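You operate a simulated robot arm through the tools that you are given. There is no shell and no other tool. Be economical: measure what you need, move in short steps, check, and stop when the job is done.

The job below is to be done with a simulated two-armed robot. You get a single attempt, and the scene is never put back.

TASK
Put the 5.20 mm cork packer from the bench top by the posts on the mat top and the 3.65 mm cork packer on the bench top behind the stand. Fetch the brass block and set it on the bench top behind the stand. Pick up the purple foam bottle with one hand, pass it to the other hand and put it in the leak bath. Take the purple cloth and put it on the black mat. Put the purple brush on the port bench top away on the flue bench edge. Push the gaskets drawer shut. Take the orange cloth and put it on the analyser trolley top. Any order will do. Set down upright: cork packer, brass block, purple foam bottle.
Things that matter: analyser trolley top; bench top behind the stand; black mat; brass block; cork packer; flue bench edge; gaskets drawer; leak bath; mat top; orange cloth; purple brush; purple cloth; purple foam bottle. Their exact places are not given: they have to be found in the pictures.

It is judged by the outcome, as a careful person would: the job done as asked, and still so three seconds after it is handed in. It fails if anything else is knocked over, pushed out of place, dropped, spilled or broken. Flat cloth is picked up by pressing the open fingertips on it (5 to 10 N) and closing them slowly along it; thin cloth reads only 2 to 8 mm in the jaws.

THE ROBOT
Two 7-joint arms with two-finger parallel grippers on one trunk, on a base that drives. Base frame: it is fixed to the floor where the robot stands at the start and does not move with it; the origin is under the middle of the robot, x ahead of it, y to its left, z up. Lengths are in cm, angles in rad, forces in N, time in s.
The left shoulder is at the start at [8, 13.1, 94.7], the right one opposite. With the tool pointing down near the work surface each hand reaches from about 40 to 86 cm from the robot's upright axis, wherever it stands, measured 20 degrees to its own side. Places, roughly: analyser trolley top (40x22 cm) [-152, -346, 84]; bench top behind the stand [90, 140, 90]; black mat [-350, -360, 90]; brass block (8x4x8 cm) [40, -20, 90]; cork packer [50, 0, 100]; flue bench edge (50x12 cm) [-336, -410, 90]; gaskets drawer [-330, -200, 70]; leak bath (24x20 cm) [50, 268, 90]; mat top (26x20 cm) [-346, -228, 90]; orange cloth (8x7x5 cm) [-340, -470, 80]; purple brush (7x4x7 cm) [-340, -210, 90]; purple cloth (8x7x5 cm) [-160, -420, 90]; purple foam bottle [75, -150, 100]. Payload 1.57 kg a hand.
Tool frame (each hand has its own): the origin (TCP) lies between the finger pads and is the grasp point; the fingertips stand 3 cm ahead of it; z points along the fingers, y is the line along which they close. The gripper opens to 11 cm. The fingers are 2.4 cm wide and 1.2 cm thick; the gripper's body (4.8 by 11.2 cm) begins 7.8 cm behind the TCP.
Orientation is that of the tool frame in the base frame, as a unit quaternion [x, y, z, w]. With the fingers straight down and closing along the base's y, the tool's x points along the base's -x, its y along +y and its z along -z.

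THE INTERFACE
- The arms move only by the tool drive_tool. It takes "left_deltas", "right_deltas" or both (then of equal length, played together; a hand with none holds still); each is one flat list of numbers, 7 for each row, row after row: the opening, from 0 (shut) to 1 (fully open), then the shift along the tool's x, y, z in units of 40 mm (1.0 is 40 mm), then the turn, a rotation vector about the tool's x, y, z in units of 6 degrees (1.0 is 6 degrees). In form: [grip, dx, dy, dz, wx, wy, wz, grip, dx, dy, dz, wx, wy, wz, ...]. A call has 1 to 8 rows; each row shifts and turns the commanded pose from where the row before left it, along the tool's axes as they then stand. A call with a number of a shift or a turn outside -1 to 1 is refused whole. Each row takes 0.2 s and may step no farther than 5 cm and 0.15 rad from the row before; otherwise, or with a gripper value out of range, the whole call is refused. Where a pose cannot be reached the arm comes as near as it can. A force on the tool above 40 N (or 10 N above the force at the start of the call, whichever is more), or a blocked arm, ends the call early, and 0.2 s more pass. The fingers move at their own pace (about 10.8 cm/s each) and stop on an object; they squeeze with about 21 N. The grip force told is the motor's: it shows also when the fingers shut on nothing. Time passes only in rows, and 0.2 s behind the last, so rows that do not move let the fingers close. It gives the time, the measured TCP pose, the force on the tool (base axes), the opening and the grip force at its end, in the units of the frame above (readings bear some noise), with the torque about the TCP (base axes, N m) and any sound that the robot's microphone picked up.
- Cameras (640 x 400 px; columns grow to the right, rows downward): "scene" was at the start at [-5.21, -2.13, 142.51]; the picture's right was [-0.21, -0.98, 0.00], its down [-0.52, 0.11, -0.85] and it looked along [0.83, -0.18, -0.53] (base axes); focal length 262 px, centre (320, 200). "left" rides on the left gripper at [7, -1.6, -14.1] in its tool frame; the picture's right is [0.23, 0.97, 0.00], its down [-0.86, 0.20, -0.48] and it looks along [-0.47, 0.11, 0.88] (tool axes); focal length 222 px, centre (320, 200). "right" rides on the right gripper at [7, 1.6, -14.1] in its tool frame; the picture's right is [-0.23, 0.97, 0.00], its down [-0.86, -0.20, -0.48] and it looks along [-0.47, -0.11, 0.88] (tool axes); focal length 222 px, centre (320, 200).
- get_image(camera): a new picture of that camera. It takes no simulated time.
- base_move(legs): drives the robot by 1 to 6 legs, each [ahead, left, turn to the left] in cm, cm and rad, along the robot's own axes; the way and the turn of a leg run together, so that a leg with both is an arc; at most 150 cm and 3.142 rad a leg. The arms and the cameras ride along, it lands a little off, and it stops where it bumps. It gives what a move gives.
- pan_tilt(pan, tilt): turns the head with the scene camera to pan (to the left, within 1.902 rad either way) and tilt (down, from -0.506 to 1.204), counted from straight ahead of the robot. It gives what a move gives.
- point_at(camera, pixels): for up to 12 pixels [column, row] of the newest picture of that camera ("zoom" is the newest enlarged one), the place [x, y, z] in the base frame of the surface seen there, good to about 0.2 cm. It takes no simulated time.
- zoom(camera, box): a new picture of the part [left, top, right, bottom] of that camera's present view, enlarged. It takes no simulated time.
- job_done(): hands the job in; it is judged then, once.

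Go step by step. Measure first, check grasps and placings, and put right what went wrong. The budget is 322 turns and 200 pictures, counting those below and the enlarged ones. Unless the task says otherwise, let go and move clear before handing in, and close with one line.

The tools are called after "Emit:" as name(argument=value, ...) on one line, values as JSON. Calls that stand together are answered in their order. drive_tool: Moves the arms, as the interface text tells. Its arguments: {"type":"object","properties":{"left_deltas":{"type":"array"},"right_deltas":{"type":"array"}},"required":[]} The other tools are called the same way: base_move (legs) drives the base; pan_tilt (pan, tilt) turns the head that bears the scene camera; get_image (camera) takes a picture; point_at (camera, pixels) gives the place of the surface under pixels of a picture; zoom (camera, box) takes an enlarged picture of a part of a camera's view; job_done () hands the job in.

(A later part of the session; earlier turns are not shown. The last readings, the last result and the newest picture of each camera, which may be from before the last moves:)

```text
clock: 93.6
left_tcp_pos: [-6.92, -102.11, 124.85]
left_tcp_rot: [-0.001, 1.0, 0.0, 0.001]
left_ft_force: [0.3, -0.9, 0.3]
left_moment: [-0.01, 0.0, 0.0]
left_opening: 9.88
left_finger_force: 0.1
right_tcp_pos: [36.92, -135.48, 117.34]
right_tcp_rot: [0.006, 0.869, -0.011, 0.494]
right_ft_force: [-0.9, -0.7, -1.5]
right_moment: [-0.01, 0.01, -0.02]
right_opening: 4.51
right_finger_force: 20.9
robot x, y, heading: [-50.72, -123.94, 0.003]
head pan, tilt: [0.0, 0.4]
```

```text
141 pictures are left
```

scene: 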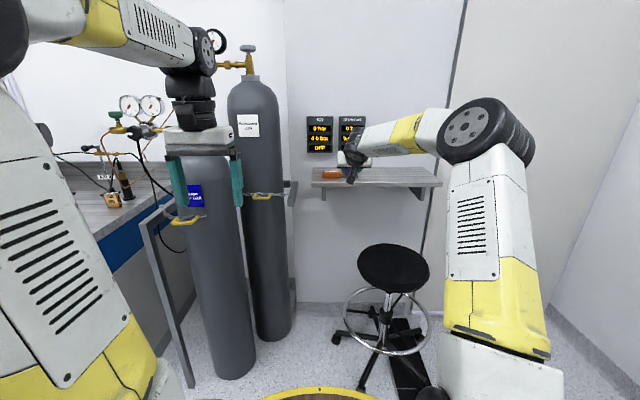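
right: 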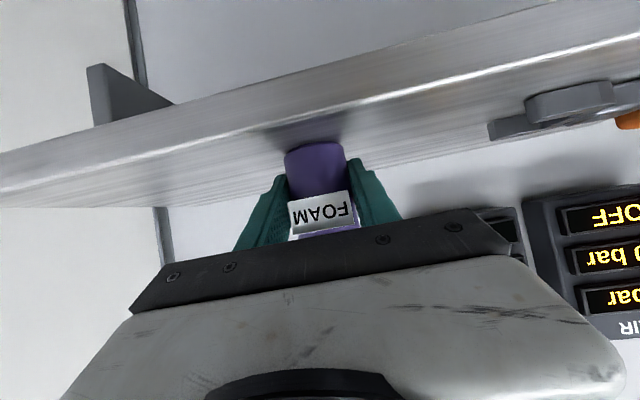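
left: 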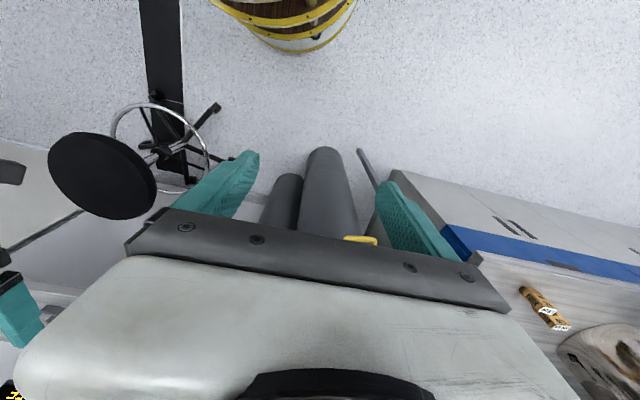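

Bring the bottle in front of the body at a comfortable handover spot (offset ≈(60,+2), lower).

Emit:
drive_tool(right_deltas=[0.15, 0.86, 0.46, -0.6, 0, 0, 0, 0.15, 0.86, 0.46, -0.6, 0, 0, 0, 0.15, 0.86, 0.46, -0.6, 0, 0, 0, 0.15, 0.86, 0.46, -0.6, 0, 0, 0, 0.15, 0.86, 0.46, -0.6, 0, 0, 0, 0.15, 0.86, 0.46, -0.6, 0, 0, 0, 0.15, 0.86, 0.46, -0.6, 0, 0, 0, 0.15, 0, 0, 0, 0, 0, 0], left_deltas=[1, 0, 0.3, -0.3, 0, 0, 0, 1, 0, 0.3, -0.3, 0, 0, 0, 1, 0, 0, 0, 0, 0, 1, 1, 0, 0, 0, 0, 0, 1, 1, 0, 0, 0, 0, 0, 1, 1, 0, 0, 0, 0, 0, 1, 1, 0, 0, 0, 0, 0, 1, 1, 0, 0, 0, 0, 0, 1])

Emit:
get_image(camera="scene")

```text
clock: 95.4
left_tcp_pos: [-6.94, -99.66, 127.12]
left_tcp_rot: [0.309, 0.951, 0.001, 0.002]
left_ft_force: [0.3, -0.1, 0.4]
left_moment: [-0.02, -0.01, -0.03]
left_opening: 10.99
left_finger_force: 0.1
right_tcp_pos: [10.37, -122.08, 105.31]
right_tcp_rot: [0.006, 0.869, -0.01, 0.494]
right_ft_force: [-0.7, 0.8, -1.7]
right_moment: [-0.01, 0.01, 0.0]
right_opening: 4.5
right_finger_force: 20.8
robot x, y, heading: [-50.79, -124.09, -0.002]
head pan, tilt: [0.0, 0.4]
```

```text
140 pictures are left
```

scene: 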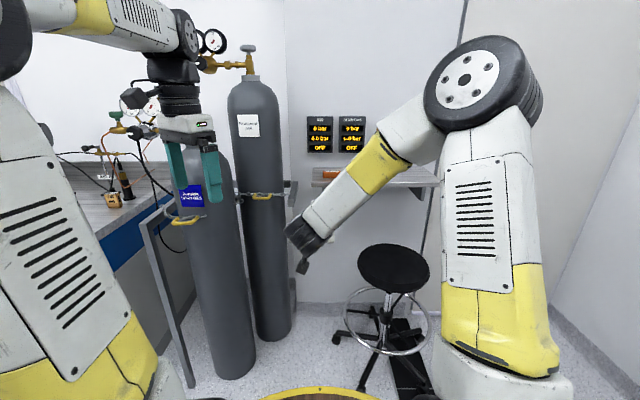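

Left yaw partway. Finish the 90° yaw with a narrower opening (7.5 cm).

Emit:
drive_tool(left_deltas=[0.68, 0, 0, 0, 0, 0, 1, 0.68, 0, 0, 0, 0, 0, 1, 0.68, 0, 0, 0, 0, 0, 1, 0.68, 0, 0, 0, 0, 0, 1, 0.68, 0, 0, 0, 0, 0, 1, 0.68, 0, 0, 0, 0, 0, 1, 0.68, 0, 0, 0, 0, 0, 1, 0.68, 0, 0, 0, 0, 0, 1])

Emit:
drive_tool(left_deltas=[0.68, 0, 0, 0, 0, 0, 1, 0.68, 0, 0.9, 0, 0, 0, 0, 0.68, 0, 0.9, 0, 0, 0, 0, 0.68, -0.5, 0.9, 0, 0, 0, 0, 0.68, -0.8, 0.7, 0, 0, 0, 0, 0.68, -1, 0.5, 0, 0, 0, 0, 0.68, -1, 0.4, 0, 0, 0, 0, 0.68, 0, 0, 0, 0, 0, 0])

Emit:
get_image(camera="left")

Emit:
get_image(camera="scene")

```text
clock: 97.2
left_tcp_pos: [-6.92, -99.85, 127.23]
left_tcp_rot: [0.669, 0.743, 0.002, 0.001]
left_ft_force: [-0.1, -0.2, -0.2]
left_moment: [-0.02, 0.0, -0.02]
left_opening: 7.48
left_finger_force: 0.1
right_tcp_pos: [10.51, -122.26, 105.28]
right_tcp_rot: [0.006, 0.869, -0.01, 0.494]
right_ft_force: [0.1, -0.6, -1.8]
right_moment: [0.0, 0.01, 0.0]
right_opening: 4.49
right_finger_force: 21.0
robot x, y, heading: [-50.71, -123.94, 0.003]
head pan, tilt: [0.0, 0.4]
```

```text
clock: 99.0
left_tcp_pos: [10.44, -112.92, 127.12]
left_tcp_rot: [0.706, 0.708, 0.002, 0.001]
left_ft_force: [-0.4, 0.1, 0.3]
left_moment: [0.0, 0.0, 0.01]
left_opening: 7.48
left_finger_force: 0.1
right_tcp_pos: [10.34, -122.21, 105.27]
right_tcp_rot: [0.006, 0.869, -0.011, 0.494]
right_ft_force: [0.2, -0.6, -1.9]
right_moment: [-0.03, 0.01, 0.01]
right_opening: 4.5
right_finger_force: 20.9
robot x, y, heading: [-51.25, -124.17, 0.002]
head pan, tilt: [0.0, 0.4]
```

```text
139 pictures are left
```

left: 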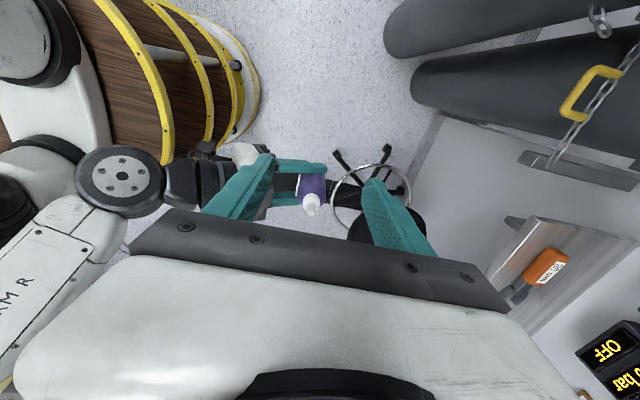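

```text
138 pictures are left
```

scene: 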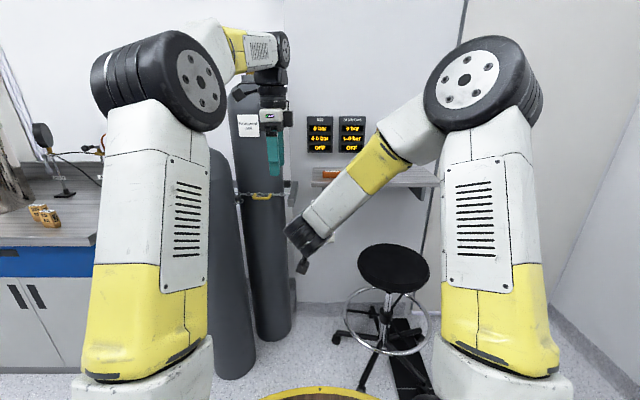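

Emit:
zoom(camera="left", box=[260, 140, 370, 230])

Emit:
point_at(camera="left", pixels=[[312, 210], [314, 200], [310, 185], [298, 190], [325, 190]])

```text
4.44 times, centred on (315, 185) of left
```

zoom: 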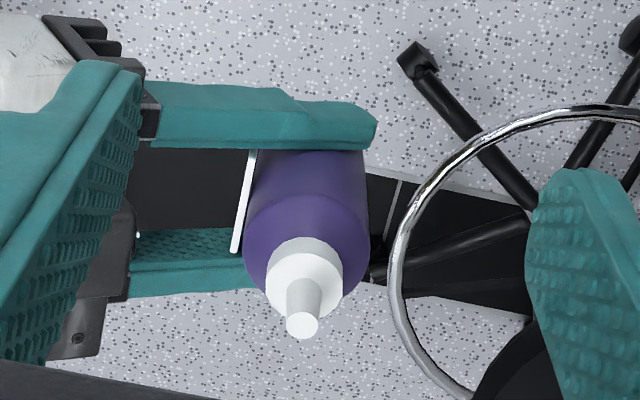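

```text
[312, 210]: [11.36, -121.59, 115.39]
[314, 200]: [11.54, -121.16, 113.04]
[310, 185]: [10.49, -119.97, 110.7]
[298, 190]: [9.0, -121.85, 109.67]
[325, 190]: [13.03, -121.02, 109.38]
```

Bottle axis ≈(11.2,-121.9). Move left over it and lower partway.

Emit:
drive_tool(left_deltas=[0.68, -0.8, 0.1, 0, 0, 0, 0, 0.68, -0.8, 0.09, 0, 0, 0, 0, 0.68, -0.65, 0, 0, 0, 0, 0, 0.68, 0, 0, 0.5, 0, 0, 0, 0.68, 0, 0, 0.5, 0, 0, 0, 0.68, 0, 0, 0, 0, 0, 0])

Emit:
get_image(camera="left")

Emit:
get_image(camera="right")

```text
clock: 100.4
left_tcp_pos: [10.95, -121.91, 123.13]
left_tcp_rot: [0.706, 0.708, 0.002, 0.001]
left_ft_force: [0.4, 0.2, 0.5]
left_moment: [0.02, 0.0, -0.03]
left_opening: 7.49
left_finger_force: 0.1
right_tcp_pos: [10.35, -122.26, 105.3]
right_tcp_rot: [0.006, 0.869, -0.01, 0.494]
right_ft_force: [-0.3, -1.0, -1.2]
right_moment: [0.0, 0.01, 0.03]
right_opening: 4.51
right_finger_force: 21.2
robot x, y, heading: [-50.87, -124.04, -0.002]
head pan, tilt: [0.0, 0.4]
```

```text
136 pictures are left
```

left: 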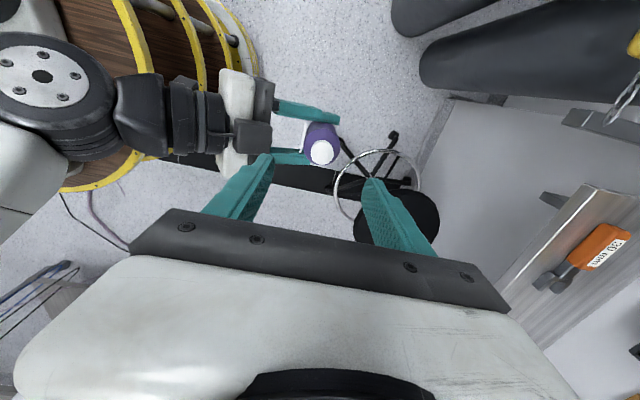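

```text
135 pictures are left
```

right: 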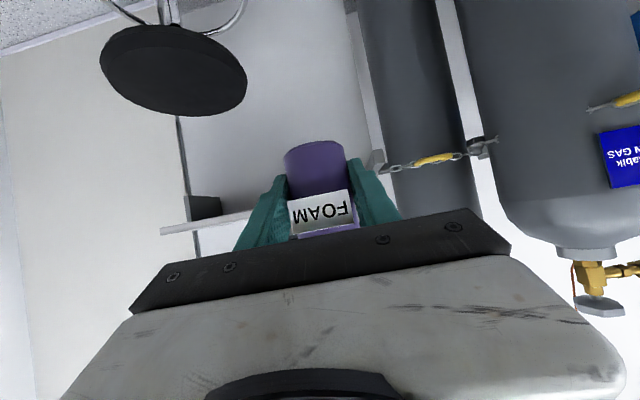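

Emit:
drive_tool(left_deltas=[0.68, 0, 0.04, 0.8, 0, 0, 0, 0.68, 0, 0, 0.8, 0, 0, 0, 0.68, 0, 0, 0.5, 0, 0, 0, 0.68, 0, 0, 0, 0, 0, 0])

Emit:
get_image(camera="left")

```text
clock: 101.4
left_tcp_pos: [11.35, -121.99, 114.93]
left_tcp_rot: [0.706, 0.708, 0.002, 0.001]
left_ft_force: [0.0, 0.6, 0.1]
left_moment: [0.0, 0.03, 0.0]
left_opening: 7.47
left_finger_force: 0.0
right_tcp_pos: [10.35, -122.13, 105.26]
right_tcp_rot: [0.006, 0.87, -0.01, 0.493]
right_ft_force: [-0.7, -0.7, -1.5]
right_moment: [0.03, -0.01, 0.02]
right_opening: 4.49
right_finger_force: 21.1
robot x, y, heading: [-50.89, -124.01, -0.0]
head pan, tilt: [0.0, 0.4]
```

```text
134 pictures are left
```

left: 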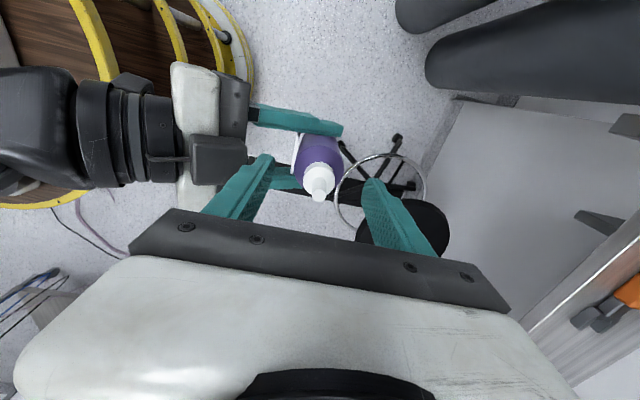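

Emit:
drive_tool(left_deltas=[0.68, 0, 0, 0.4, 0, 0, 0, 0.68, 0, 0, 0.4, 0, 0, 0, 0.68, 0, 0, 0.4, 0, 0, 0, 0.68, 0, 0, 0.2, 0, 0, 0, 0.68, 0, 0, 0, 0, 0, 0])

Emit:
get_image(camera="left")

```text
clock: 102.6
left_tcp_pos: [11.42, -121.99, 109.27]
left_tcp_rot: [0.706, 0.708, 0.0, 0.0]
left_ft_force: [-0.4, -0.5, -0.5]
left_moment: [-0.02, 0.02, 0.01]
left_opening: 7.47
left_finger_force: 0.0
right_tcp_pos: [10.4, -122.07, 105.26]
right_tcp_rot: [0.006, 0.87, -0.011, 0.493]
right_ft_force: [0.1, 0.1, -1.5]
right_moment: [0.0, 0.03, 0.03]
right_opening: 4.49
right_finger_force: 20.9
robot x, y, heading: [-50.9, -124.18, 0.003]
head pan, tilt: [0.0, 0.4]
```

```text
133 pictures are left
```

left: 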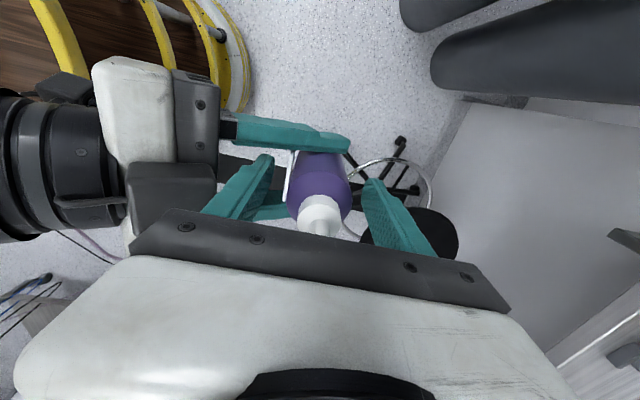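

No contact; close the left fingers on the bottle.

Emit:
drive_tool(left_deltas=[0.2, 0, 0, 0, 0, 0, 0, 0.15, 0, 0, 0, 0, 0, 0, 0.15, 0, 0, 0, 0, 0, 0, 0.15, 0, 0, 0, 0, 0, 0])

```text
clock: 103.6
left_tcp_pos: [11.31, -121.8, 109.33]
left_tcp_rot: [0.707, 0.707, 0.001, 0.001]
left_ft_force: [-1.9, -0.5, 0.5]
left_moment: [0.03, 0.13, 0.02]
left_opening: 4.51
left_finger_force: 21.4
right_tcp_pos: [10.44, -122.12, 105.33]
right_tcp_rot: [0.005, 0.87, -0.01, 0.494]
right_ft_force: [3.1, 0.5, -1.2]
right_moment: [0.01, -0.03, -0.02]
right_opening: 4.5
right_finger_force: 21.1
robot x, y, heading: [-50.98, -124.05, 0.002]
head pan, tilt: [0.0, 0.4]
```

Both hold it. Open the right and withdraw it straight back along its axis.

Emit:
drive_tool(right_deltas=[0.6, 0, 0, 0, 0, 0, 0, 0.8, 0, 0, 0, 0, 0, 0, 0.8, 0, 0, 0, 0, 0, 0, 0.8, 0.1, 0, -0.6, 0, 0, 0, 0.8, 0.2, 0, -0.8, 0, 0, 0, 0.8, 0.2, -0.2, -0.8, 0, 0, 0, 0.8, 0, -0.8, 0, 0, 0, 0, 0.8, 0, -0.8, 0, 0, 0, 0])

Emit:
get_image(camera="left")

```text
clock: 105.4
left_tcp_pos: [11.25, -121.97, 109.34]
left_tcp_rot: [0.706, 0.708, 0.001, 0.001]
left_ft_force: [-0.3, 0.1, -0.4]
left_moment: [-0.01, 0.01, 0.01]
left_opening: 4.52
left_finger_force: 20.7
right_tcp_pos: [1.98, -128.69, 108.26]
right_tcp_rot: [0.006, 0.87, -0.011, 0.493]
right_ft_force: [0.1, 0.3, -0.9]
right_moment: [-0.03, 0.06, 0.0]
right_opening: 8.78
right_finger_force: 0.1
right hand out of reach, approached as far as the arm can: row 8
robot x, y, heading: [-50.81, -124.3, 0.006]
head pan, tilt: [0.0, 0.4]
```

```text
132 pictures are left
```

left: 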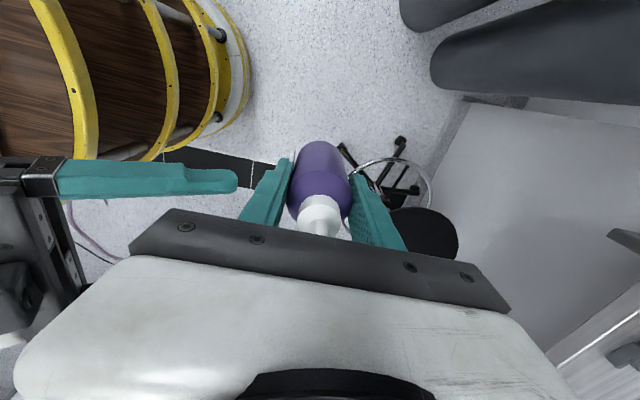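

Handover done. Straighten the right hand and raise the left.

Emit:
drive_tool(right_deltas=[0.8, 0, -0.5, 0, 0, 1, 0, 0.8, 0, -0.5, 0, 0, 1, 0, 0.8, 0, -0.5, 0, 0, 1, 0, 0.8, 0, -0.5, 0, 0, 1, 0, 0.8, 0, -0.3, 0, 0, 1, 0, 0.8, 0, 0, -0.5, 0, 1, 0, 0.8, 0, 0, -0.5, 0, 1, 0, 0.8, 0, 0, -0.5, 0, 1, 0], left_deltas=[0.15, 0, 0, -0.4, 0, 0, 0, 0.15, 0, 0, -0.4, 0, 0, 0, 0.15, 0, 0, -0.4, 0, 0, 0, 0.15, 0.4, -0.5, -0.4, 0, 0, 0, 0.15, 0.4, -0.5, -0.4, 0, 0, 0, 0.15, 0.4, -0.5, -0.4, 0, 0, 0, 0.15, 0.4, -0.3, 0, 0, 0, 0, 0.15, 0.4, 0, 0, 0, 0, 0])

Emit:
drive_tool(right_deltas=[0.9, 0, 0, -0.5, 0, 1, 0, 0.9, 0, 0, -0.5, 0, 0.9, 0, 0.9, 0, 0, 0, 0, 0, 0], left_deltas=[0.15, 0, 0, 0, 0, 0, 0, 0.15, 0, 0, 0, 0, 0, 0, 0.15, 0, 0, 0, 0, 0, 0])

Emit:
get_image(camera="left")

```text
clock: 107.2
left_tcp_pos: [4.12, -113.64, 118.88]
left_tcp_rot: [0.707, 0.708, 0.0, 0.001]
left_ft_force: [0.3, -0.5, -1.3]
left_moment: [0.04, -0.01, -0.03]
left_opening: 4.47
left_finger_force: 20.9
right_tcp_pos: [-0.51, -137.96, 113.79]
right_tcp_rot: [0.009, 0.995, -0.006, 0.096]
right_ft_force: [0.0, 0.6, 0.1]
right_moment: [0.03, -0.01, -0.01]
right_opening: 8.81
right_finger_force: 0.0
robot x, y, heading: [-51.1, -123.81, -0.001]
head pan, tilt: [0.0, 0.4]
```

```text
clock: 108.0
left_tcp_pos: [4.21, -113.81, 118.95]
left_tcp_rot: [0.706, 0.708, 0.001, 0.002]
left_ft_force: [0.1, -0.5, -1.1]
left_moment: [0.05, 0.0, -0.02]
left_opening: 4.52
left_finger_force: 20.5
right_tcp_pos: [-0.92, -137.72, 117.72]
right_tcp_rot: [0.01, 1.0, -0.006, -0.003]
right_ft_force: [-0.2, -0.5, -0.2]
right_moment: [0.0, -0.05, -0.04]
right_opening: 9.9
right_finger_force: 0.0
robot x, y, heading: [-50.73, -124.11, 0.002]
head pan, tilt: [0.0, 0.4]
```

```text
131 pictures are left
```

left: 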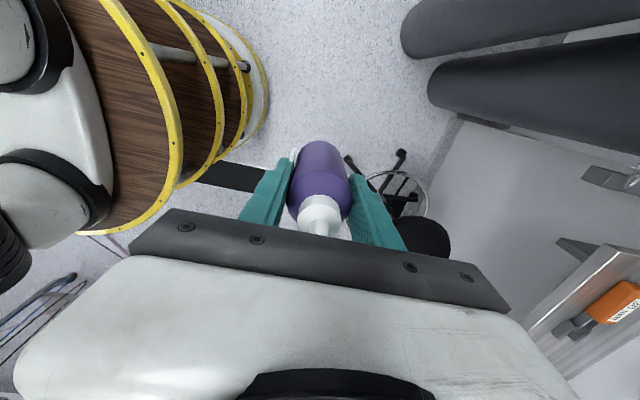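

Drive back left to about (-38,110) and look toward the leak bath.

Emit:
base_move(legs=[[12, 110, 0], [0, 124, 0]])

Emit:
pan_tilt(pan=1.2, tilt=0.4)

Emit:
get_image(camera="scene")

```text
clock: 119.5
left_tcp_pos: [16.67, 120.33, 118.99]
left_tcp_rot: [0.704, 0.71, 0.001, 0.001]
left_ft_force: [-0.3, -0.1, -1.0]
left_moment: [-0.03, -0.01, 0.0]
left_opening: 4.47
left_finger_force: 21.5
right_tcp_pos: [11.75, 96.24, 117.71]
right_tcp_rot: [0.005, 1.0, -0.006, -0.001]
right_ft_force: [-0.1, 0.8, -0.5]
right_moment: [0.02, 0.02, 0.01]
right_opening: 9.9
right_finger_force: 0.0
robot x, y, heading: [-37.97, 109.43, 0.012]
head pan, tilt: [0.0, 0.4]
```

```text
clock: 120.9
left_tcp_pos: [16.7, 120.34, 118.96]
left_tcp_rot: [0.703, 0.711, 0.001, 0.001]
left_ft_force: [-0.3, -0.7, -0.7]
left_moment: [-0.01, 0.01, 0.0]
left_opening: 4.5
left_finger_force: 21.2
right_tcp_pos: [11.79, 96.2, 117.72]
right_tcp_rot: [0.005, 1.0, -0.007, -0.002]
right_ft_force: [-1.0, 0.3, 0.4]
right_moment: [-0.01, 0.0, 0.03]
right_opening: 9.88
right_finger_force: 0.1
robot x, y, heading: [-38.25, 109.62, 0.013]
head pan, tilt: [1.201, 0.4]
```

```text
130 pictures are left
```

scene: 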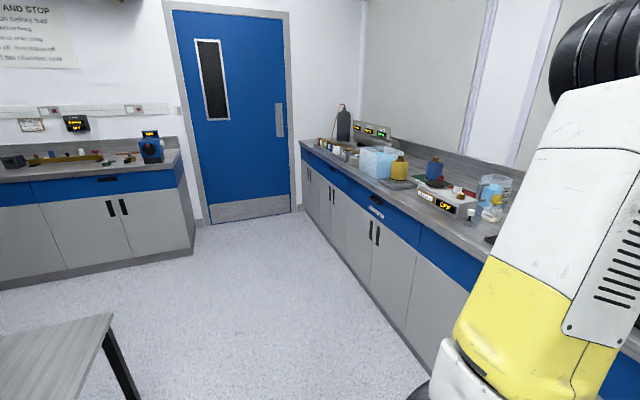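

Emit:
base_move(legs=[[0, 128, -0.013]])

Emit:
pan_tilt(pan=0.25, tilt=0.5)

Emit:
get_image(camera="scene")

```text
clock: 127.4
left_tcp_pos: [16.23, 249.05, 118.91]
left_tcp_rot: [0.708, 0.707, 0.001, 0.001]
left_ft_force: [0.0, 0.1, -1.8]
left_moment: [0.0, 0.0, 0.0]
left_opening: 4.52
left_finger_force: 20.9
right_tcp_pos: [11.04, 225.06, 117.7]
right_tcp_rot: [0.011, 1.0, -0.006, -0.003]
right_ft_force: [-0.4, -0.5, 0.6]
right_moment: [-0.03, 0.03, -0.02]
right_opening: 9.91
right_finger_force: 0.0
robot x, y, heading: [-39.56, 238.79, -0.001]
head pan, tilt: [1.201, 0.4]
```

```text
clock: 128.6
left_tcp_pos: [16.11, 249.11, 118.9]
left_tcp_rot: [0.707, 0.707, 0.001, 0.001]
left_ft_force: [-0.3, 0.0, -2.7]
left_moment: [-0.01, 0.01, 0.04]
left_opening: 4.5
left_finger_force: 21.6
right_tcp_pos: [10.98, 225.06, 117.79]
right_tcp_rot: [0.011, 1.0, -0.006, -0.003]
right_ft_force: [-0.5, 0.4, 0.0]
right_moment: [-0.02, -0.01, -0.01]
right_opening: 9.92
right_finger_force: 0.0
robot x, y, heading: [-39.28, 239.3, -0.003]
head pan, tilt: [0.25, 0.499]
```

```text
129 pictures are left
```

scene: 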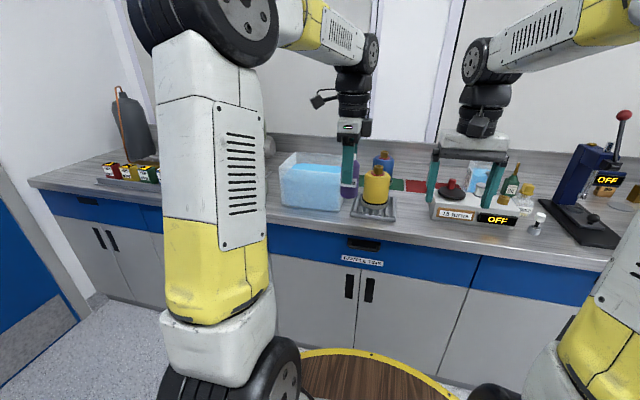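

Emit:
zoom(camera="scene", box=[260, 120, 420, 230])

Emit:
point_at(camera="zoom", pixels=[[85, 225], [80, 285], [320, 320], [320, 255], [200, 215], [125, 135], [250, 160], [465, 210], [440, 265], [465, 340], [200, 150], [500, 150]])

```text
3.64 times, centred on (340, 175) of scene
```

zoom: 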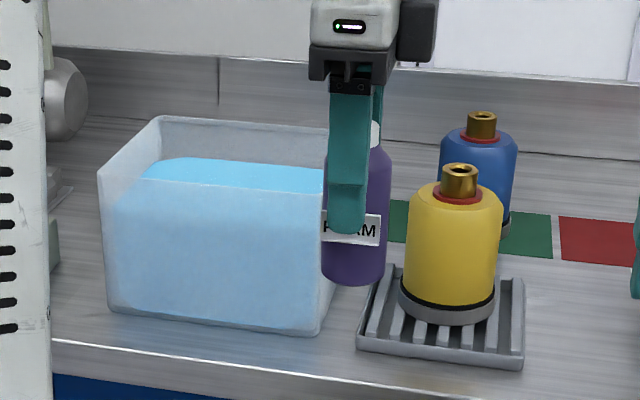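

```text
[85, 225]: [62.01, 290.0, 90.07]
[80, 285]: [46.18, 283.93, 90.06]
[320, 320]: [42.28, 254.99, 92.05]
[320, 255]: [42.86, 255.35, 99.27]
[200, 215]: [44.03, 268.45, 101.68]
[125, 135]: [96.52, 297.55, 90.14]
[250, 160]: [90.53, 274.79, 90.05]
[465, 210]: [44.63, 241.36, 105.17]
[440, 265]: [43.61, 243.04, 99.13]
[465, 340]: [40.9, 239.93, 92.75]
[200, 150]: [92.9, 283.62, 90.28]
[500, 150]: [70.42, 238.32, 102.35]
```

Bath interior ≈ x 43–62, y 255–281. Raise both hands, then approach with the base.

Emit:
drive_tool(left_deltas=[0.15, 0, 0, -0.6, 0, 0, 0, 0.15, 0, 0, -0.6, 0, 0, 0, 0.15, 0, 0, -0.5, 0, 0, 0, 0.15, 0, 0, 0, 0, 0, 0], right_deltas=[0.9, 0.3, 0, -0.6, 0, 0, 0, 0.9, 0.3, 0, -0.6, 0, 0, 0, 0.9, 0.3, 0, -0.6, 0, 0, 0, 0.9, 0, 0, 0, 0, 0, 0])

Emit:
base_move(legs=[[0, 14, 0], [36, 0, 0]])

Emit:
pan_tilt(pan=0.3, tilt=0.6)

Emit:
get_image(camera="scene")

Emit:
get_image(camera="left")

```text
clock: 129.6
left_tcp_pos: [16.15, 249.06, 125.68]
left_tcp_rot: [0.706, 0.708, 0.001, 0.0]
left_ft_force: [0.2, 0.0, -1.4]
left_moment: [0.01, 0.01, 0.01]
left_opening: 4.49
left_finger_force: 21.0
right_tcp_pos: [7.48, 225.33, 125.01]
right_tcp_rot: [0.011, 1.0, -0.006, -0.002]
right_ft_force: [-0.8, -0.5, 0.4]
right_moment: [0.01, -0.02, 0.0]
right_opening: 9.91
right_finger_force: 0.1
robot x, y, heading: [-39.37, 238.81, 0.0]
head pan, tilt: [0.25, 0.499]
```

```text
clock: 132.8
left_tcp_pos: [51.72, 262.34, 125.64]
left_tcp_rot: [0.71, 0.704, 0.002, 0.001]
left_ft_force: [-0.1, 0.5, -1.4]
left_moment: [-0.01, 0.0, 0.0]
left_opening: 4.5
left_finger_force: 20.5
right_tcp_pos: [43.02, 238.71, 124.9]
right_tcp_rot: [0.017, 1.0, -0.006, -0.002]
right_ft_force: [0.2, 0.9, 0.7]
right_moment: [-0.02, 0.04, 0.02]
right_opening: 9.9
right_finger_force: 0.0
robot x, y, heading: [-3.16, 252.74, -0.01]
head pan, tilt: [0.25, 0.499]
```

```text
clock: 133.5
left_tcp_pos: [51.75, 262.46, 125.79]
left_tcp_rot: [0.711, 0.704, 0.0, 0.0]
left_ft_force: [0.2, 0.6, -1.8]
left_moment: [-0.02, -0.06, 0.01]
left_opening: 4.51
left_finger_force: 20.8
right_tcp_pos: [42.95, 238.55, 125.0]
right_tcp_rot: [0.016, 1.0, -0.006, -0.002]
right_ft_force: [-0.4, -0.6, 1.1]
right_moment: [0.01, 0.0, 0.05]
right_opening: 9.89
right_finger_force: 0.1
robot x, y, heading: [-3.36, 252.8, -0.01]
head pan, tilt: [0.3, 0.6]
```

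```text
127 pictures are left
```

scene: 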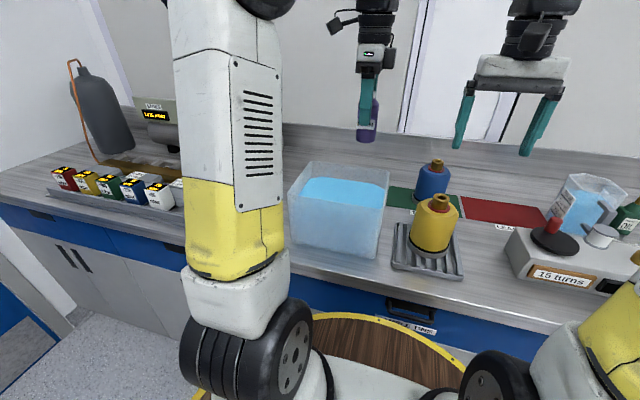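

```text
126 pictures are left
```

left: 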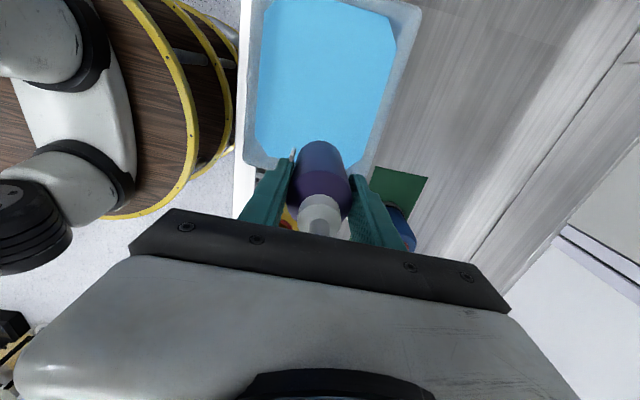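

Emit:
point_at(camera="left", pixels=[[320, 60], [265, 130], [385, 60], [252, 60], [410, 60], [262, 165], [370, 140], [245, 100]])

Emit:
point_at(camera="scene", pixels=[[311, 164], [388, 172], [378, 258], [340, 188], [290, 245], [340, 210]])

```text
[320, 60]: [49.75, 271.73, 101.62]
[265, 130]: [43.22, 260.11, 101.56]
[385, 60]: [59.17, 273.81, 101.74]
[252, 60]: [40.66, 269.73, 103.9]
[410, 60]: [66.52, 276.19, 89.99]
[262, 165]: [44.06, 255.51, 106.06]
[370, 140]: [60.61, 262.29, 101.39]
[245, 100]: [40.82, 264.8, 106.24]
```

```text
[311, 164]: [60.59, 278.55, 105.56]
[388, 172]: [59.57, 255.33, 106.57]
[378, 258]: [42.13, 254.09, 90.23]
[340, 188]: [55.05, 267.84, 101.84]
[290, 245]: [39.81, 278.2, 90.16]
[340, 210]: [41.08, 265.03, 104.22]
```

Bath rim z≈106.4, water z≈101.7, centre ≈(51.3,267.5). Move over centre and lower.

Emit:
drive_tool(left_deltas=[0.15, 0.65, 0, 0, 0, 0, 0, 0.15, 0.65, 0, 0, 0, 0, 0, 0.15, 0, 0, 0.9, 0, 0, 0, 0.15, 0, 0, 0.9, 0, 0, 0, 0.15, 0, 0, 0.9, 0, 0, 0, 0.15, 0, 0, 0.9, 0, 0, 0, 0.15, 0, 0, 0.8, 0, 0, 0, 0.15, 0, 0, 0.5, 0, 0, 0])

Emit:
get_image(camera="left")

Emit:
get_image(camera="scene")

```text
clock: 135.3
left_tcp_pos: [52.0, 267.92, 106.13]
left_tcp_rot: [0.711, 0.703, 0.001, 0.001]
left_ft_force: [-0.1, 1.0, -2.1]
left_moment: [0.02, -0.04, -0.03]
left_opening: 4.47
left_finger_force: 21.6
right_tcp_pos: [42.97, 238.51, 125.04]
right_tcp_rot: [0.017, 1.0, -0.006, -0.002]
right_ft_force: [-0.3, 0.3, -0.4]
right_moment: [0.01, -0.01, 0.0]
right_opening: 9.9
right_finger_force: 0.0
robot x, y, heading: [-3.54, 252.61, -0.009]
head pan, tilt: [0.3, 0.6]
```

```text
125 pictures are left
```

left: 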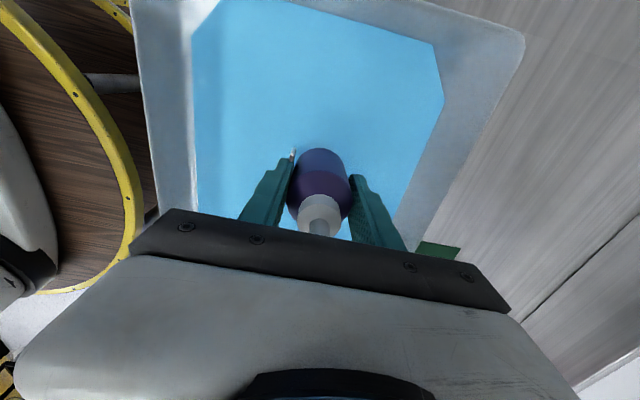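

```text
124 pictures are left
```

scene: 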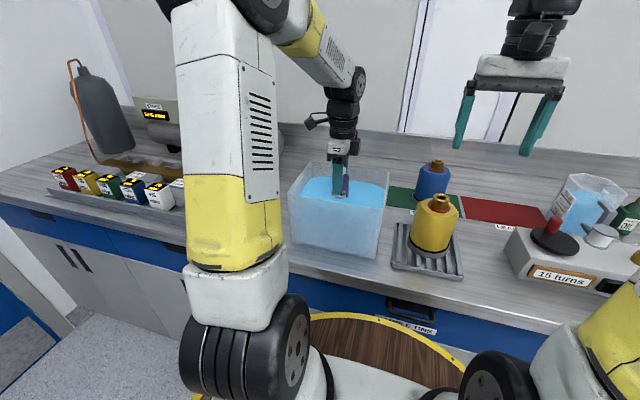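

Passing into the water with no resistance. Lower gently to the floor.

Emit:
drive_tool(left_deltas=[0.15, 0, 0, 0.5, 0, 0, 0, 0.15, 0, 0, 0.5, 0, 0, 0, 0.15, 0, 0, 0.4, 0, 0, 0, 0.15, 0, 0, 0.3, 0, 0, 0, 0.15, 0, 0, 0, 0, 0, 0])

```text
clock: 136.5
left_tcp_pos: [51.87, 267.66, 99.36]
left_tcp_rot: [0.711, 0.703, 0.0, 0.001]
left_ft_force: [0.6, 0.0, -1.1]
left_moment: [-0.01, -0.02, -0.02]
left_opening: 4.48
left_finger_force: 21.3
right_tcp_pos: [42.98, 238.62, 124.88]
right_tcp_rot: [0.017, 1.0, -0.006, -0.001]
right_ft_force: [-0.3, -0.4, 0.2]
right_moment: [0.02, 0.04, 0.0]
right_opening: 9.9
right_finger_force: 0.1
robot x, y, heading: [-3.27, 252.73, -0.01]
head pan, tilt: [0.3, 0.6]
```

Emit:
drive_tool(left_deltas=[0.15, 0, 0, 0.1, 0, 0, 0, 0.15, 0, 0, 0.1, 0, 0, 0, 0.15, 0, 0, 0.05, 0, 0, 0, 0.15, 0, 0, 0, 0, 0, 0])

```text
clock: 137.5
left_tcp_pos: [51.9, 267.58, 98.48]
left_tcp_rot: [0.711, 0.703, 0.001, 0.001]
left_ft_force: [-0.6, -0.4, -1.4]
left_moment: [0.0, 0.0, 0.0]
left_opening: 4.49
left_finger_force: 21.1
right_tcp_pos: [42.88, 238.65, 124.98]
right_tcp_rot: [0.016, 1.0, -0.006, -0.002]
right_ft_force: [-0.1, 0.1, -0.4]
right_moment: [0.01, -0.02, 0.04]
right_opening: 9.89
right_finger_force: 0.0
robot x, y, heading: [-3.42, 252.66, -0.011]
head pan, tilt: [0.3, 0.6]
```

Emit:
drive_tool(left_deltas=[0.15, 0, 0, 0.06, 0, 0, 0, 0.15, 0, 0, 0.06, 0, 0, 0, 0.15, 0, 0, 0.05, 0, 0, 0, 0.15, 0, 0, 0, 0, 0, 0])

```text
clock: 138.5
left_tcp_pos: [52.06, 267.6, 97.63]
left_tcp_rot: [0.712, 0.703, 0.002, 0.003]
left_ft_force: [5.6, -1.6, 16.5]
left_moment: [-0.08, -0.12, 0.03]
left_opening: 4.5
left_finger_force: 21.1
right_tcp_pos: [42.96, 238.54, 124.93]
right_tcp_rot: [0.016, 1.0, -0.006, -0.002]
right_ft_force: [0.1, -0.1, -0.2]
right_moment: [0.01, -0.01, 0.04]
right_opening: 9.92
right_finger_force: 0.1
robot x, y, heading: [-3.18, 253.01, -0.006]
head pan, tilt: [0.3, 0.6]
```

On the floor of the bath. Ease up slightly, release and lift straight up.

Emit:
drive_tool(left_deltas=[0.15, 0, 0, -0.04, 0, 0, 0, 0.5, 0, 0, 0, 0, 0, 0, 0.68, 0, 0, 0, 0, 0, 0, 0.68, 0, 0, 0, 0, 0, 0, 0.68, 0, 0, -0.3, 0, 0, 0, 0.68, 0, 0, -0.7, 0, 0, 0, 0.68, 0, 0, -1, 0, 0, 0, 0.68, 0, 0, -1, 0, 0, 0])

Emit:
get_image(camera="left")

```text
clock: 140.3
left_tcp_pos: [51.86, 267.79, 109.64]
left_tcp_rot: [0.711, 0.704, 0.001, 0.0]
left_ft_force: [0.1, 0.1, 0.0]
left_moment: [-0.01, 0.03, -0.01]
left_opening: 7.48
left_finger_force: 0.1
right_tcp_pos: [43.06, 238.63, 124.93]
right_tcp_rot: [0.017, 1.0, -0.007, -0.002]
right_ft_force: [0.5, 0.6, -0.3]
right_moment: [0.02, 0.02, 0.01]
right_opening: 9.89
right_finger_force: 0.0
robot x, y, heading: [-3.24, 252.9, -0.008]
head pan, tilt: [0.3, 0.6]
```

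```text
123 pictures are left
```

left: 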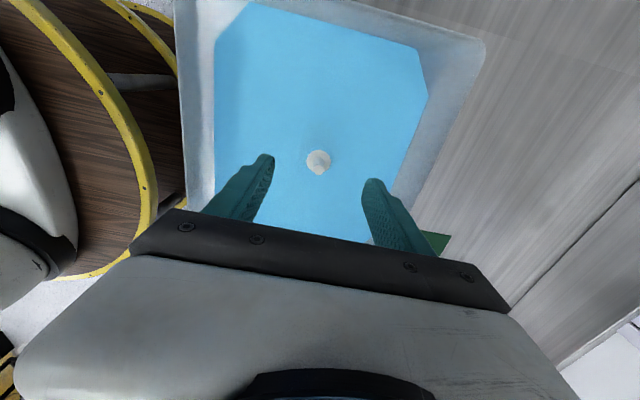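

Bottle upright in the bath. Raise, unyaw the left hand, then drive back for the 5.20 packer.

Emit:
drive_tool(left_deltas=[0.9, 0, 0, -1, 0, 0, 0, 0.9, 0, 0, -1, 0, 0, 0, 0.9, 0, 0, -1, 0, 0, 0, 0.9, 0, 0, -0.8, 0, 0, 0, 0.9, 0, 0, 0, 0, 0, -1, 0.9, 0, 0, 0, 0, 0, -1, 0.9, 0, 0, 0, 0, 0, -1, 0.9, 0, 0, 0, 0, 0, -1])

Emit:
base_move(legs=[[-36, 0, 0.008], [0, -130, 0], [0, -134, 0]])

Emit:
drive_tool(left_deltas=[0.9, 0, 0, 0, 0, 0, -1, 0.9, 0, 0, 0, 0, 0, -1, 0.9, 0, 0, 0, 0, 0, -1, 0.9, 0, 0, 0, 0, 0, -1, 0.9, 0, 0, 0, 0, 0, -1, 0.9, 0, 0, 0, 0, 0, -1, 0.9, 0, 0, 0, 0, 0, -1, 0.9, 0, 0, 0, 0, 0, -1])

Emit:
drive_tool(left_deltas=[0.9, 0, 0, 0, 0, 0, -1, 0.9, 0, 0, 0, 0, 0, -1, 0.9, 0, 0, 0, 0, 0, -1, 0.9, 0, 0, 0, 0, 0, 0])

```text
clock: 142.1
left_tcp_pos: [51.86, 267.61, 124.91]
left_tcp_rot: [0.548, 0.836, 0.0, 0.001]
left_ft_force: [-0.7, -0.2, -1.0]
left_moment: [0.01, 0.02, 0.02]
left_opening: 9.9
left_finger_force: 0.1
right_tcp_pos: [42.89, 238.64, 124.97]
right_tcp_rot: [0.016, 1.0, -0.006, -0.001]
right_ft_force: [-0.5, 0.6, 0.6]
right_moment: [-0.04, 0.01, 0.04]
right_opening: 9.91
right_finger_force: 0.0
robot x, y, heading: [-3.66, 252.75, -0.013]
head pan, tilt: [0.3, 0.6]
```

```text
clock: 156.7
left_tcp_pos: [13.4, 8.85, 125.11]
left_tcp_rot: [0.547, 0.837, 0.0, 0.001]
left_ft_force: [-1.2, -0.5, 0.0]
left_moment: [0.0, 0.01, 0.05]
left_opening: 9.9
left_finger_force: 0.1
right_tcp_pos: [4.72, -20.22, 124.99]
right_tcp_rot: [0.014, 1.0, -0.006, -0.001]
right_ft_force: [0.1, -0.5, 0.3]
right_moment: [-0.02, 0.0, -0.05]
right_opening: 9.92
right_finger_force: 0.2
robot x, y, heading: [-41.95, -6.68, -0.005]
head pan, tilt: [0.3, 0.6]
```

```text
clock: 158.5
left_tcp_pos: [13.43, 8.82, 125.01]
left_tcp_rot: [0.159, 0.987, 0.0, 0.002]
left_ft_force: [0.8, 0.0, -0.6]
left_moment: [-0.05, 0.03, 0.02]
left_opening: 9.88
left_finger_force: 0.0
right_tcp_pos: [4.87, -20.32, 124.99]
right_tcp_rot: [0.014, 1.0, -0.006, -0.001]
right_ft_force: [0.1, -0.4, -0.4]
right_moment: [-0.04, 0.03, -0.01]
right_opening: 9.88
right_finger_force: 0.0
robot x, y, heading: [-42.02, -6.18, -0.009]
head pan, tilt: [0.3, 0.6]
```

```text
clock: 159.5
left_tcp_pos: [13.56, 8.8, 125.1]
left_tcp_rot: [0.003, 1.0, 0.0, 0.002]
left_ft_force: [-1.3, -1.0, -0.4]
left_moment: [0.0, -0.01, -0.01]
left_opening: 9.9
left_finger_force: 0.1
right_tcp_pos: [4.74, -20.29, 124.94]
right_tcp_rot: [0.014, 1.0, -0.005, -0.002]
right_ft_force: [-0.5, 1.4, 0.5]
right_moment: [0.03, 0.0, 0.01]
right_opening: 9.91
right_finger_force: 0.0
robot x, y, heading: [-41.64, -6.35, -0.006]
head pan, tilt: [0.3, 0.6]
```

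Emit:
base_move(legs=[[37, -5, 0.006]])

Emit:
drive_tool(left_deltas=[1, 0.4, -0.6, 0, 0, 0, 0, 1, 0.3, -0.6, 0.5, 0, 0, 0, 1, 0, 0, 1, 0, 0, 0, 1, 0, 0, 1, 0, 0, 0, 1, 0, 0, 0, 0, 0, 0])

Emit:
get_image(camera="left")

Emit:
pan_tilt(pan=-0.1, tilt=0.6)

Emit:
get_image(camera="scene")

```text
clock: 161.8
left_tcp_pos: [50.3, 5.17, 125.03]
left_tcp_rot: [-0.006, 1.0, -0.001, 0.002]
left_ft_force: [0.6, 0.0, 0.9]
left_moment: [0.0, 0.0, 0.0]
left_opening: 9.89
left_finger_force: 0.0
right_tcp_pos: [42.03, -24.03, 125.05]
right_tcp_rot: [0.005, 1.0, -0.006, -0.002]
right_ft_force: [-0.1, -0.1, -0.2]
right_moment: [-0.01, 0.0, -0.01]
right_opening: 9.9
right_finger_force: 0.0
robot x, y, heading: [-4.39, -10.9, 0.016]
head pan, tilt: [0.3, 0.6]
```

```text
clock: 163.1
left_tcp_pos: [47.77, 0.5, 114.98]
left_tcp_rot: [-0.006, 1.0, -0.001, 0.002]
left_ft_force: [-0.2, 0.4, -0.2]
left_moment: [-0.01, 0.01, -0.02]
left_opening: 11.01
left_finger_force: 0.0
right_tcp_pos: [41.93, -24.07, 124.85]
right_tcp_rot: [0.004, 1.0, -0.007, -0.003]
right_ft_force: [0.4, -0.3, 0.3]
right_moment: [0.02, -0.03, 0.02]
right_opening: 9.92
right_finger_force: 0.0
robot x, y, heading: [-4.85, -11.03, 0.011]
head pan, tilt: [0.3, 0.6]
```

```text
122 pictures are left
```

left: 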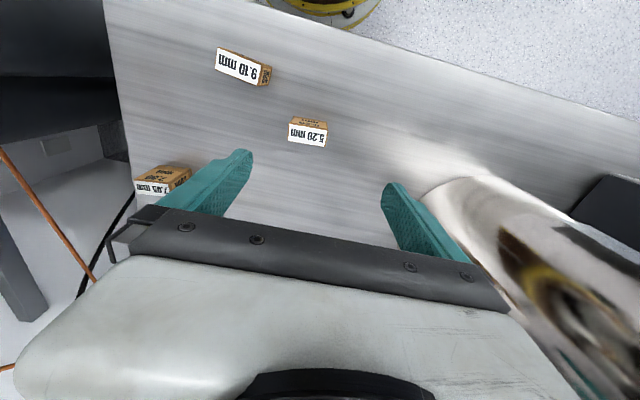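

```text
clock: 163.9
left_tcp_pos: [47.67, 0.47, 115.08]
left_tcp_rot: [-0.006, 1.0, 0.0, 0.002]
left_ft_force: [0.7, -0.1, 1.6]
left_moment: [0.0, -0.04, 0.04]
left_opening: 10.98
left_finger_force: 0.1
right_tcp_pos: [41.96, -23.95, 124.98]
right_tcp_rot: [0.004, 1.0, -0.006, -0.002]
right_ft_force: [-0.4, 0.5, 0.5]
right_moment: [-0.01, -0.01, -0.01]
right_opening: 9.92
right_finger_force: 0.1
robot x, y, heading: [-4.63, -11.13, 0.013]
head pan, tilt: [-0.099, 0.6]
```

```text
121 pictures are left
```

scene: 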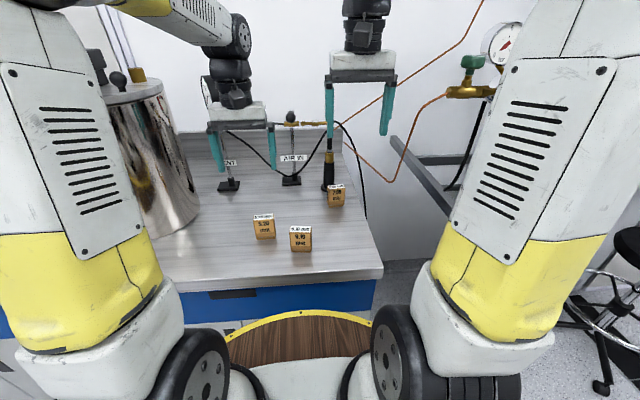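

Emit:
drive_tool(left_deltas=[1, 0, -0.42, 0.6, 0, 0, 0, 1, 0, 0, 1, 0, 0, 0, 1, 0, 0, 1, 0, 0, 0, 1, 0, 0, 1, 0, 0, 0, 1, 0, 0, 0.8, 0, 0, 0, 1, 0, 0, 0, 0, 0, 0])

Emit:
get_image(camera="left")

```text
clock: 165.3
left_tcp_pos: [47.67, -1.17, 97.12]
left_tcp_rot: [-0.006, 1.0, 0.0, 0.001]
left_ft_force: [0.4, 0.1, -0.1]
left_moment: [0.03, -0.01, -0.01]
left_opening: 11.01
left_finger_force: 0.0
right_tcp_pos: [42.02, -24.07, 124.99]
right_tcp_rot: [0.004, 1.0, -0.006, -0.001]
right_ft_force: [-0.1, -0.4, -1.2]
right_moment: [0.02, 0.0, 0.02]
right_opening: 9.92
right_finger_force: 0.1
robot x, y, heading: [-4.58, -10.9, 0.014]
head pan, tilt: [-0.099, 0.6]
```

```text
120 pictures are left
```

left: 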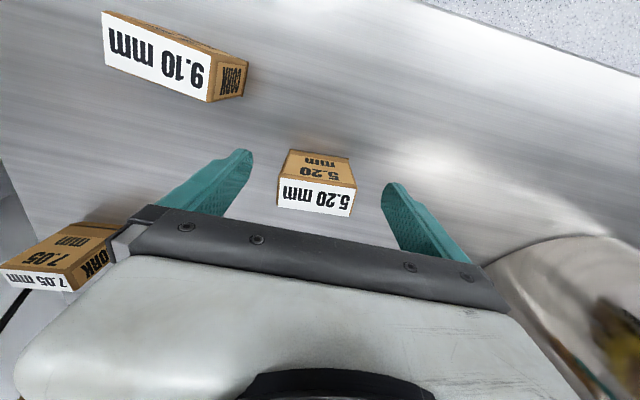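

Emit:
drive_tool(left_deltas=[1, 0, 0, 0.4, 0, 0, 0, 1, 0, 0, 0.32, 0, 0, 0, 0.2, 0, 0, 0, 0, 0, 0, 0.2, 0, 0, 0, 0, 0, 0, 0.2, 0, 0, 0, 0, 0, 0, 0.2, 0, 0, 0, 0, 0, 0])

Emit:
drive_tool(left_deltas=[0.2, 0, 0, -0.4, 0, 0, 0, 0.2, 0, 0, -0.9, 0, 0, 0, 0.2, 0, 0, -1, 0, 0, 0, 0.2, 0, 0, -1, 0, 0, 0, 0.2, 0, 0, -1, 0, 0, 0, 0.2, 0, 0, -1, 0, 0, 0, 0.2, 0, 0, -1, 0, 0, 0])

Emit:
get_image(camera="left")

```text
clock: 166.7
left_tcp_pos: [47.69, -1.28, 94.39]
left_tcp_rot: [-0.006, 1.0, 0.001, 0.002]
left_ft_force: [-0.5, -0.8, 0.9]
left_moment: [0.01, -0.01, -0.01]
left_opening: 5.64
left_finger_force: 20.8
right_tcp_pos: [41.99, -23.96, 124.89]
right_tcp_rot: [0.004, 1.0, -0.006, -0.001]
right_ft_force: [0.3, -0.3, 0.5]
right_moment: [0.01, 0.01, -0.01]
right_opening: 9.91
right_finger_force: 0.1
robot x, y, heading: [-4.5, -10.97, 0.013]
head pan, tilt: [-0.099, 0.6]
```

```text
clock: 168.3
left_tcp_pos: [47.73, -1.4, 119.69]
left_tcp_rot: [-0.007, 1.0, 0.0, 0.001]
left_ft_force: [0.4, 0.1, -0.3]
left_moment: [0.01, 0.02, -0.01]
left_opening: 5.62
left_finger_force: 21.1
right_tcp_pos: [41.98, -24.06, 125.04]
right_tcp_rot: [0.005, 1.0, -0.007, -0.002]
right_ft_force: [0.1, 0.8, 0.2]
right_moment: [-0.03, 0.0, 0.01]
right_opening: 9.89
right_finger_force: 0.0
robot x, y, heading: [-4.34, -10.91, 0.012]
head pan, tilt: [-0.099, 0.6]
```

```text
119 pictures are left
```

left: 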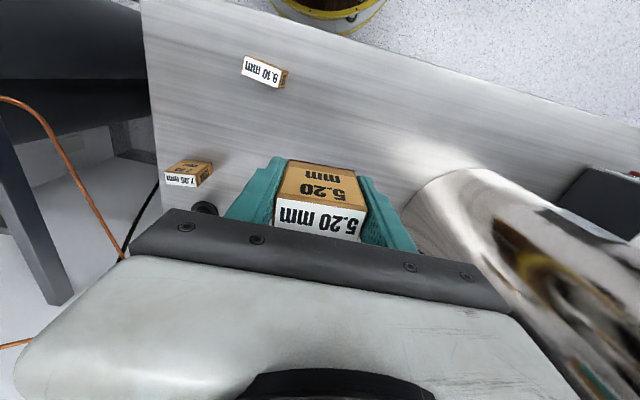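

Packer held. Back away, drive left a bit and survey the way west.

Emit:
base_move(legs=[[-32, 0, -0.012], [0, 60, 0]])

Emit:
pan_tilt(pan=1.9, tilt=0.5)

Emit:
get_image(camera="scene")

Emit:
point_at(camera="scene", pixels=[[232, 155], [305, 158], [290, 250], [245, 240], [250, 130], [100, 130], [240, 230], [20, 250], [100, 190], [200, 300], [30, 190], [5, 130]])

```text
clock: 173.4
left_tcp_pos: [15.41, 58.67, 119.73]
left_tcp_rot: [-0.01, 1.0, 0.0, 0.002]
left_ft_force: [0.0, -0.2, -1.4]
left_moment: [0.02, -0.02, 0.0]
left_opening: 5.56
left_finger_force: 20.7
right_tcp_pos: [9.98, 36.03, 125.04]
right_tcp_rot: [0.0, 1.0, -0.006, -0.001]
right_ft_force: [0.8, 0.4, 0.4]
right_moment: [-0.01, 0.03, -0.03]
right_opening: 9.89
right_finger_force: 0.2
robot x, y, heading: [-37.16, 48.93, 0.014]
head pan, tilt: [-0.099, 0.6]
```

```text
clock: 175.3
left_tcp_pos: [15.51, 58.7, 119.53]
left_tcp_rot: [-0.009, 1.0, 0.0, 0.001]
left_ft_force: [-0.7, 0.7, -0.4]
left_moment: [0.01, -0.02, 0.0]
left_opening: 5.59
left_finger_force: 21.0
right_tcp_pos: [9.84, 36.14, 124.92]
right_tcp_rot: [0.001, 1.0, -0.006, -0.002]
right_ft_force: [0.1, -0.7, -0.1]
right_moment: [0.02, 0.0, -0.02]
right_opening: 9.91
right_finger_force: 0.1
robot x, y, heading: [-36.86, 48.72, 0.018]
head pan, tilt: [1.901, 0.499]
```

```text
118 pictures are left
```

scene: 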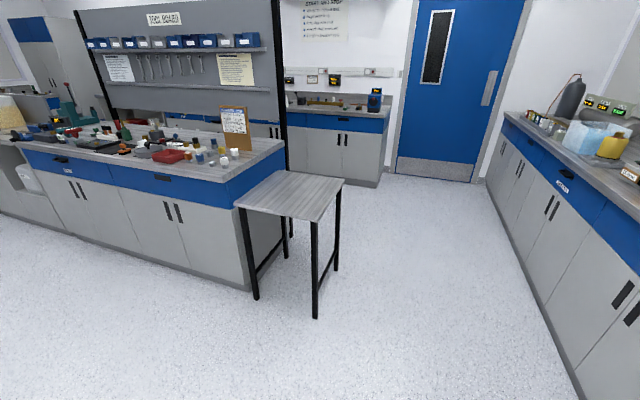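

```text
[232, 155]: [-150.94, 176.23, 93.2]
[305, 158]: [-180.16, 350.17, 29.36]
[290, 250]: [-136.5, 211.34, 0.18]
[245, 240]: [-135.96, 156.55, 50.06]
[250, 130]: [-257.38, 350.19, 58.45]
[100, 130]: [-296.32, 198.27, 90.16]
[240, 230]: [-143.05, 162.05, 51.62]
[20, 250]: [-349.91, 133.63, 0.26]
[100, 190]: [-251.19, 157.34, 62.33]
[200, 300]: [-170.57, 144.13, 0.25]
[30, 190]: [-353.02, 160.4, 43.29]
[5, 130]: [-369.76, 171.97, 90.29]
```

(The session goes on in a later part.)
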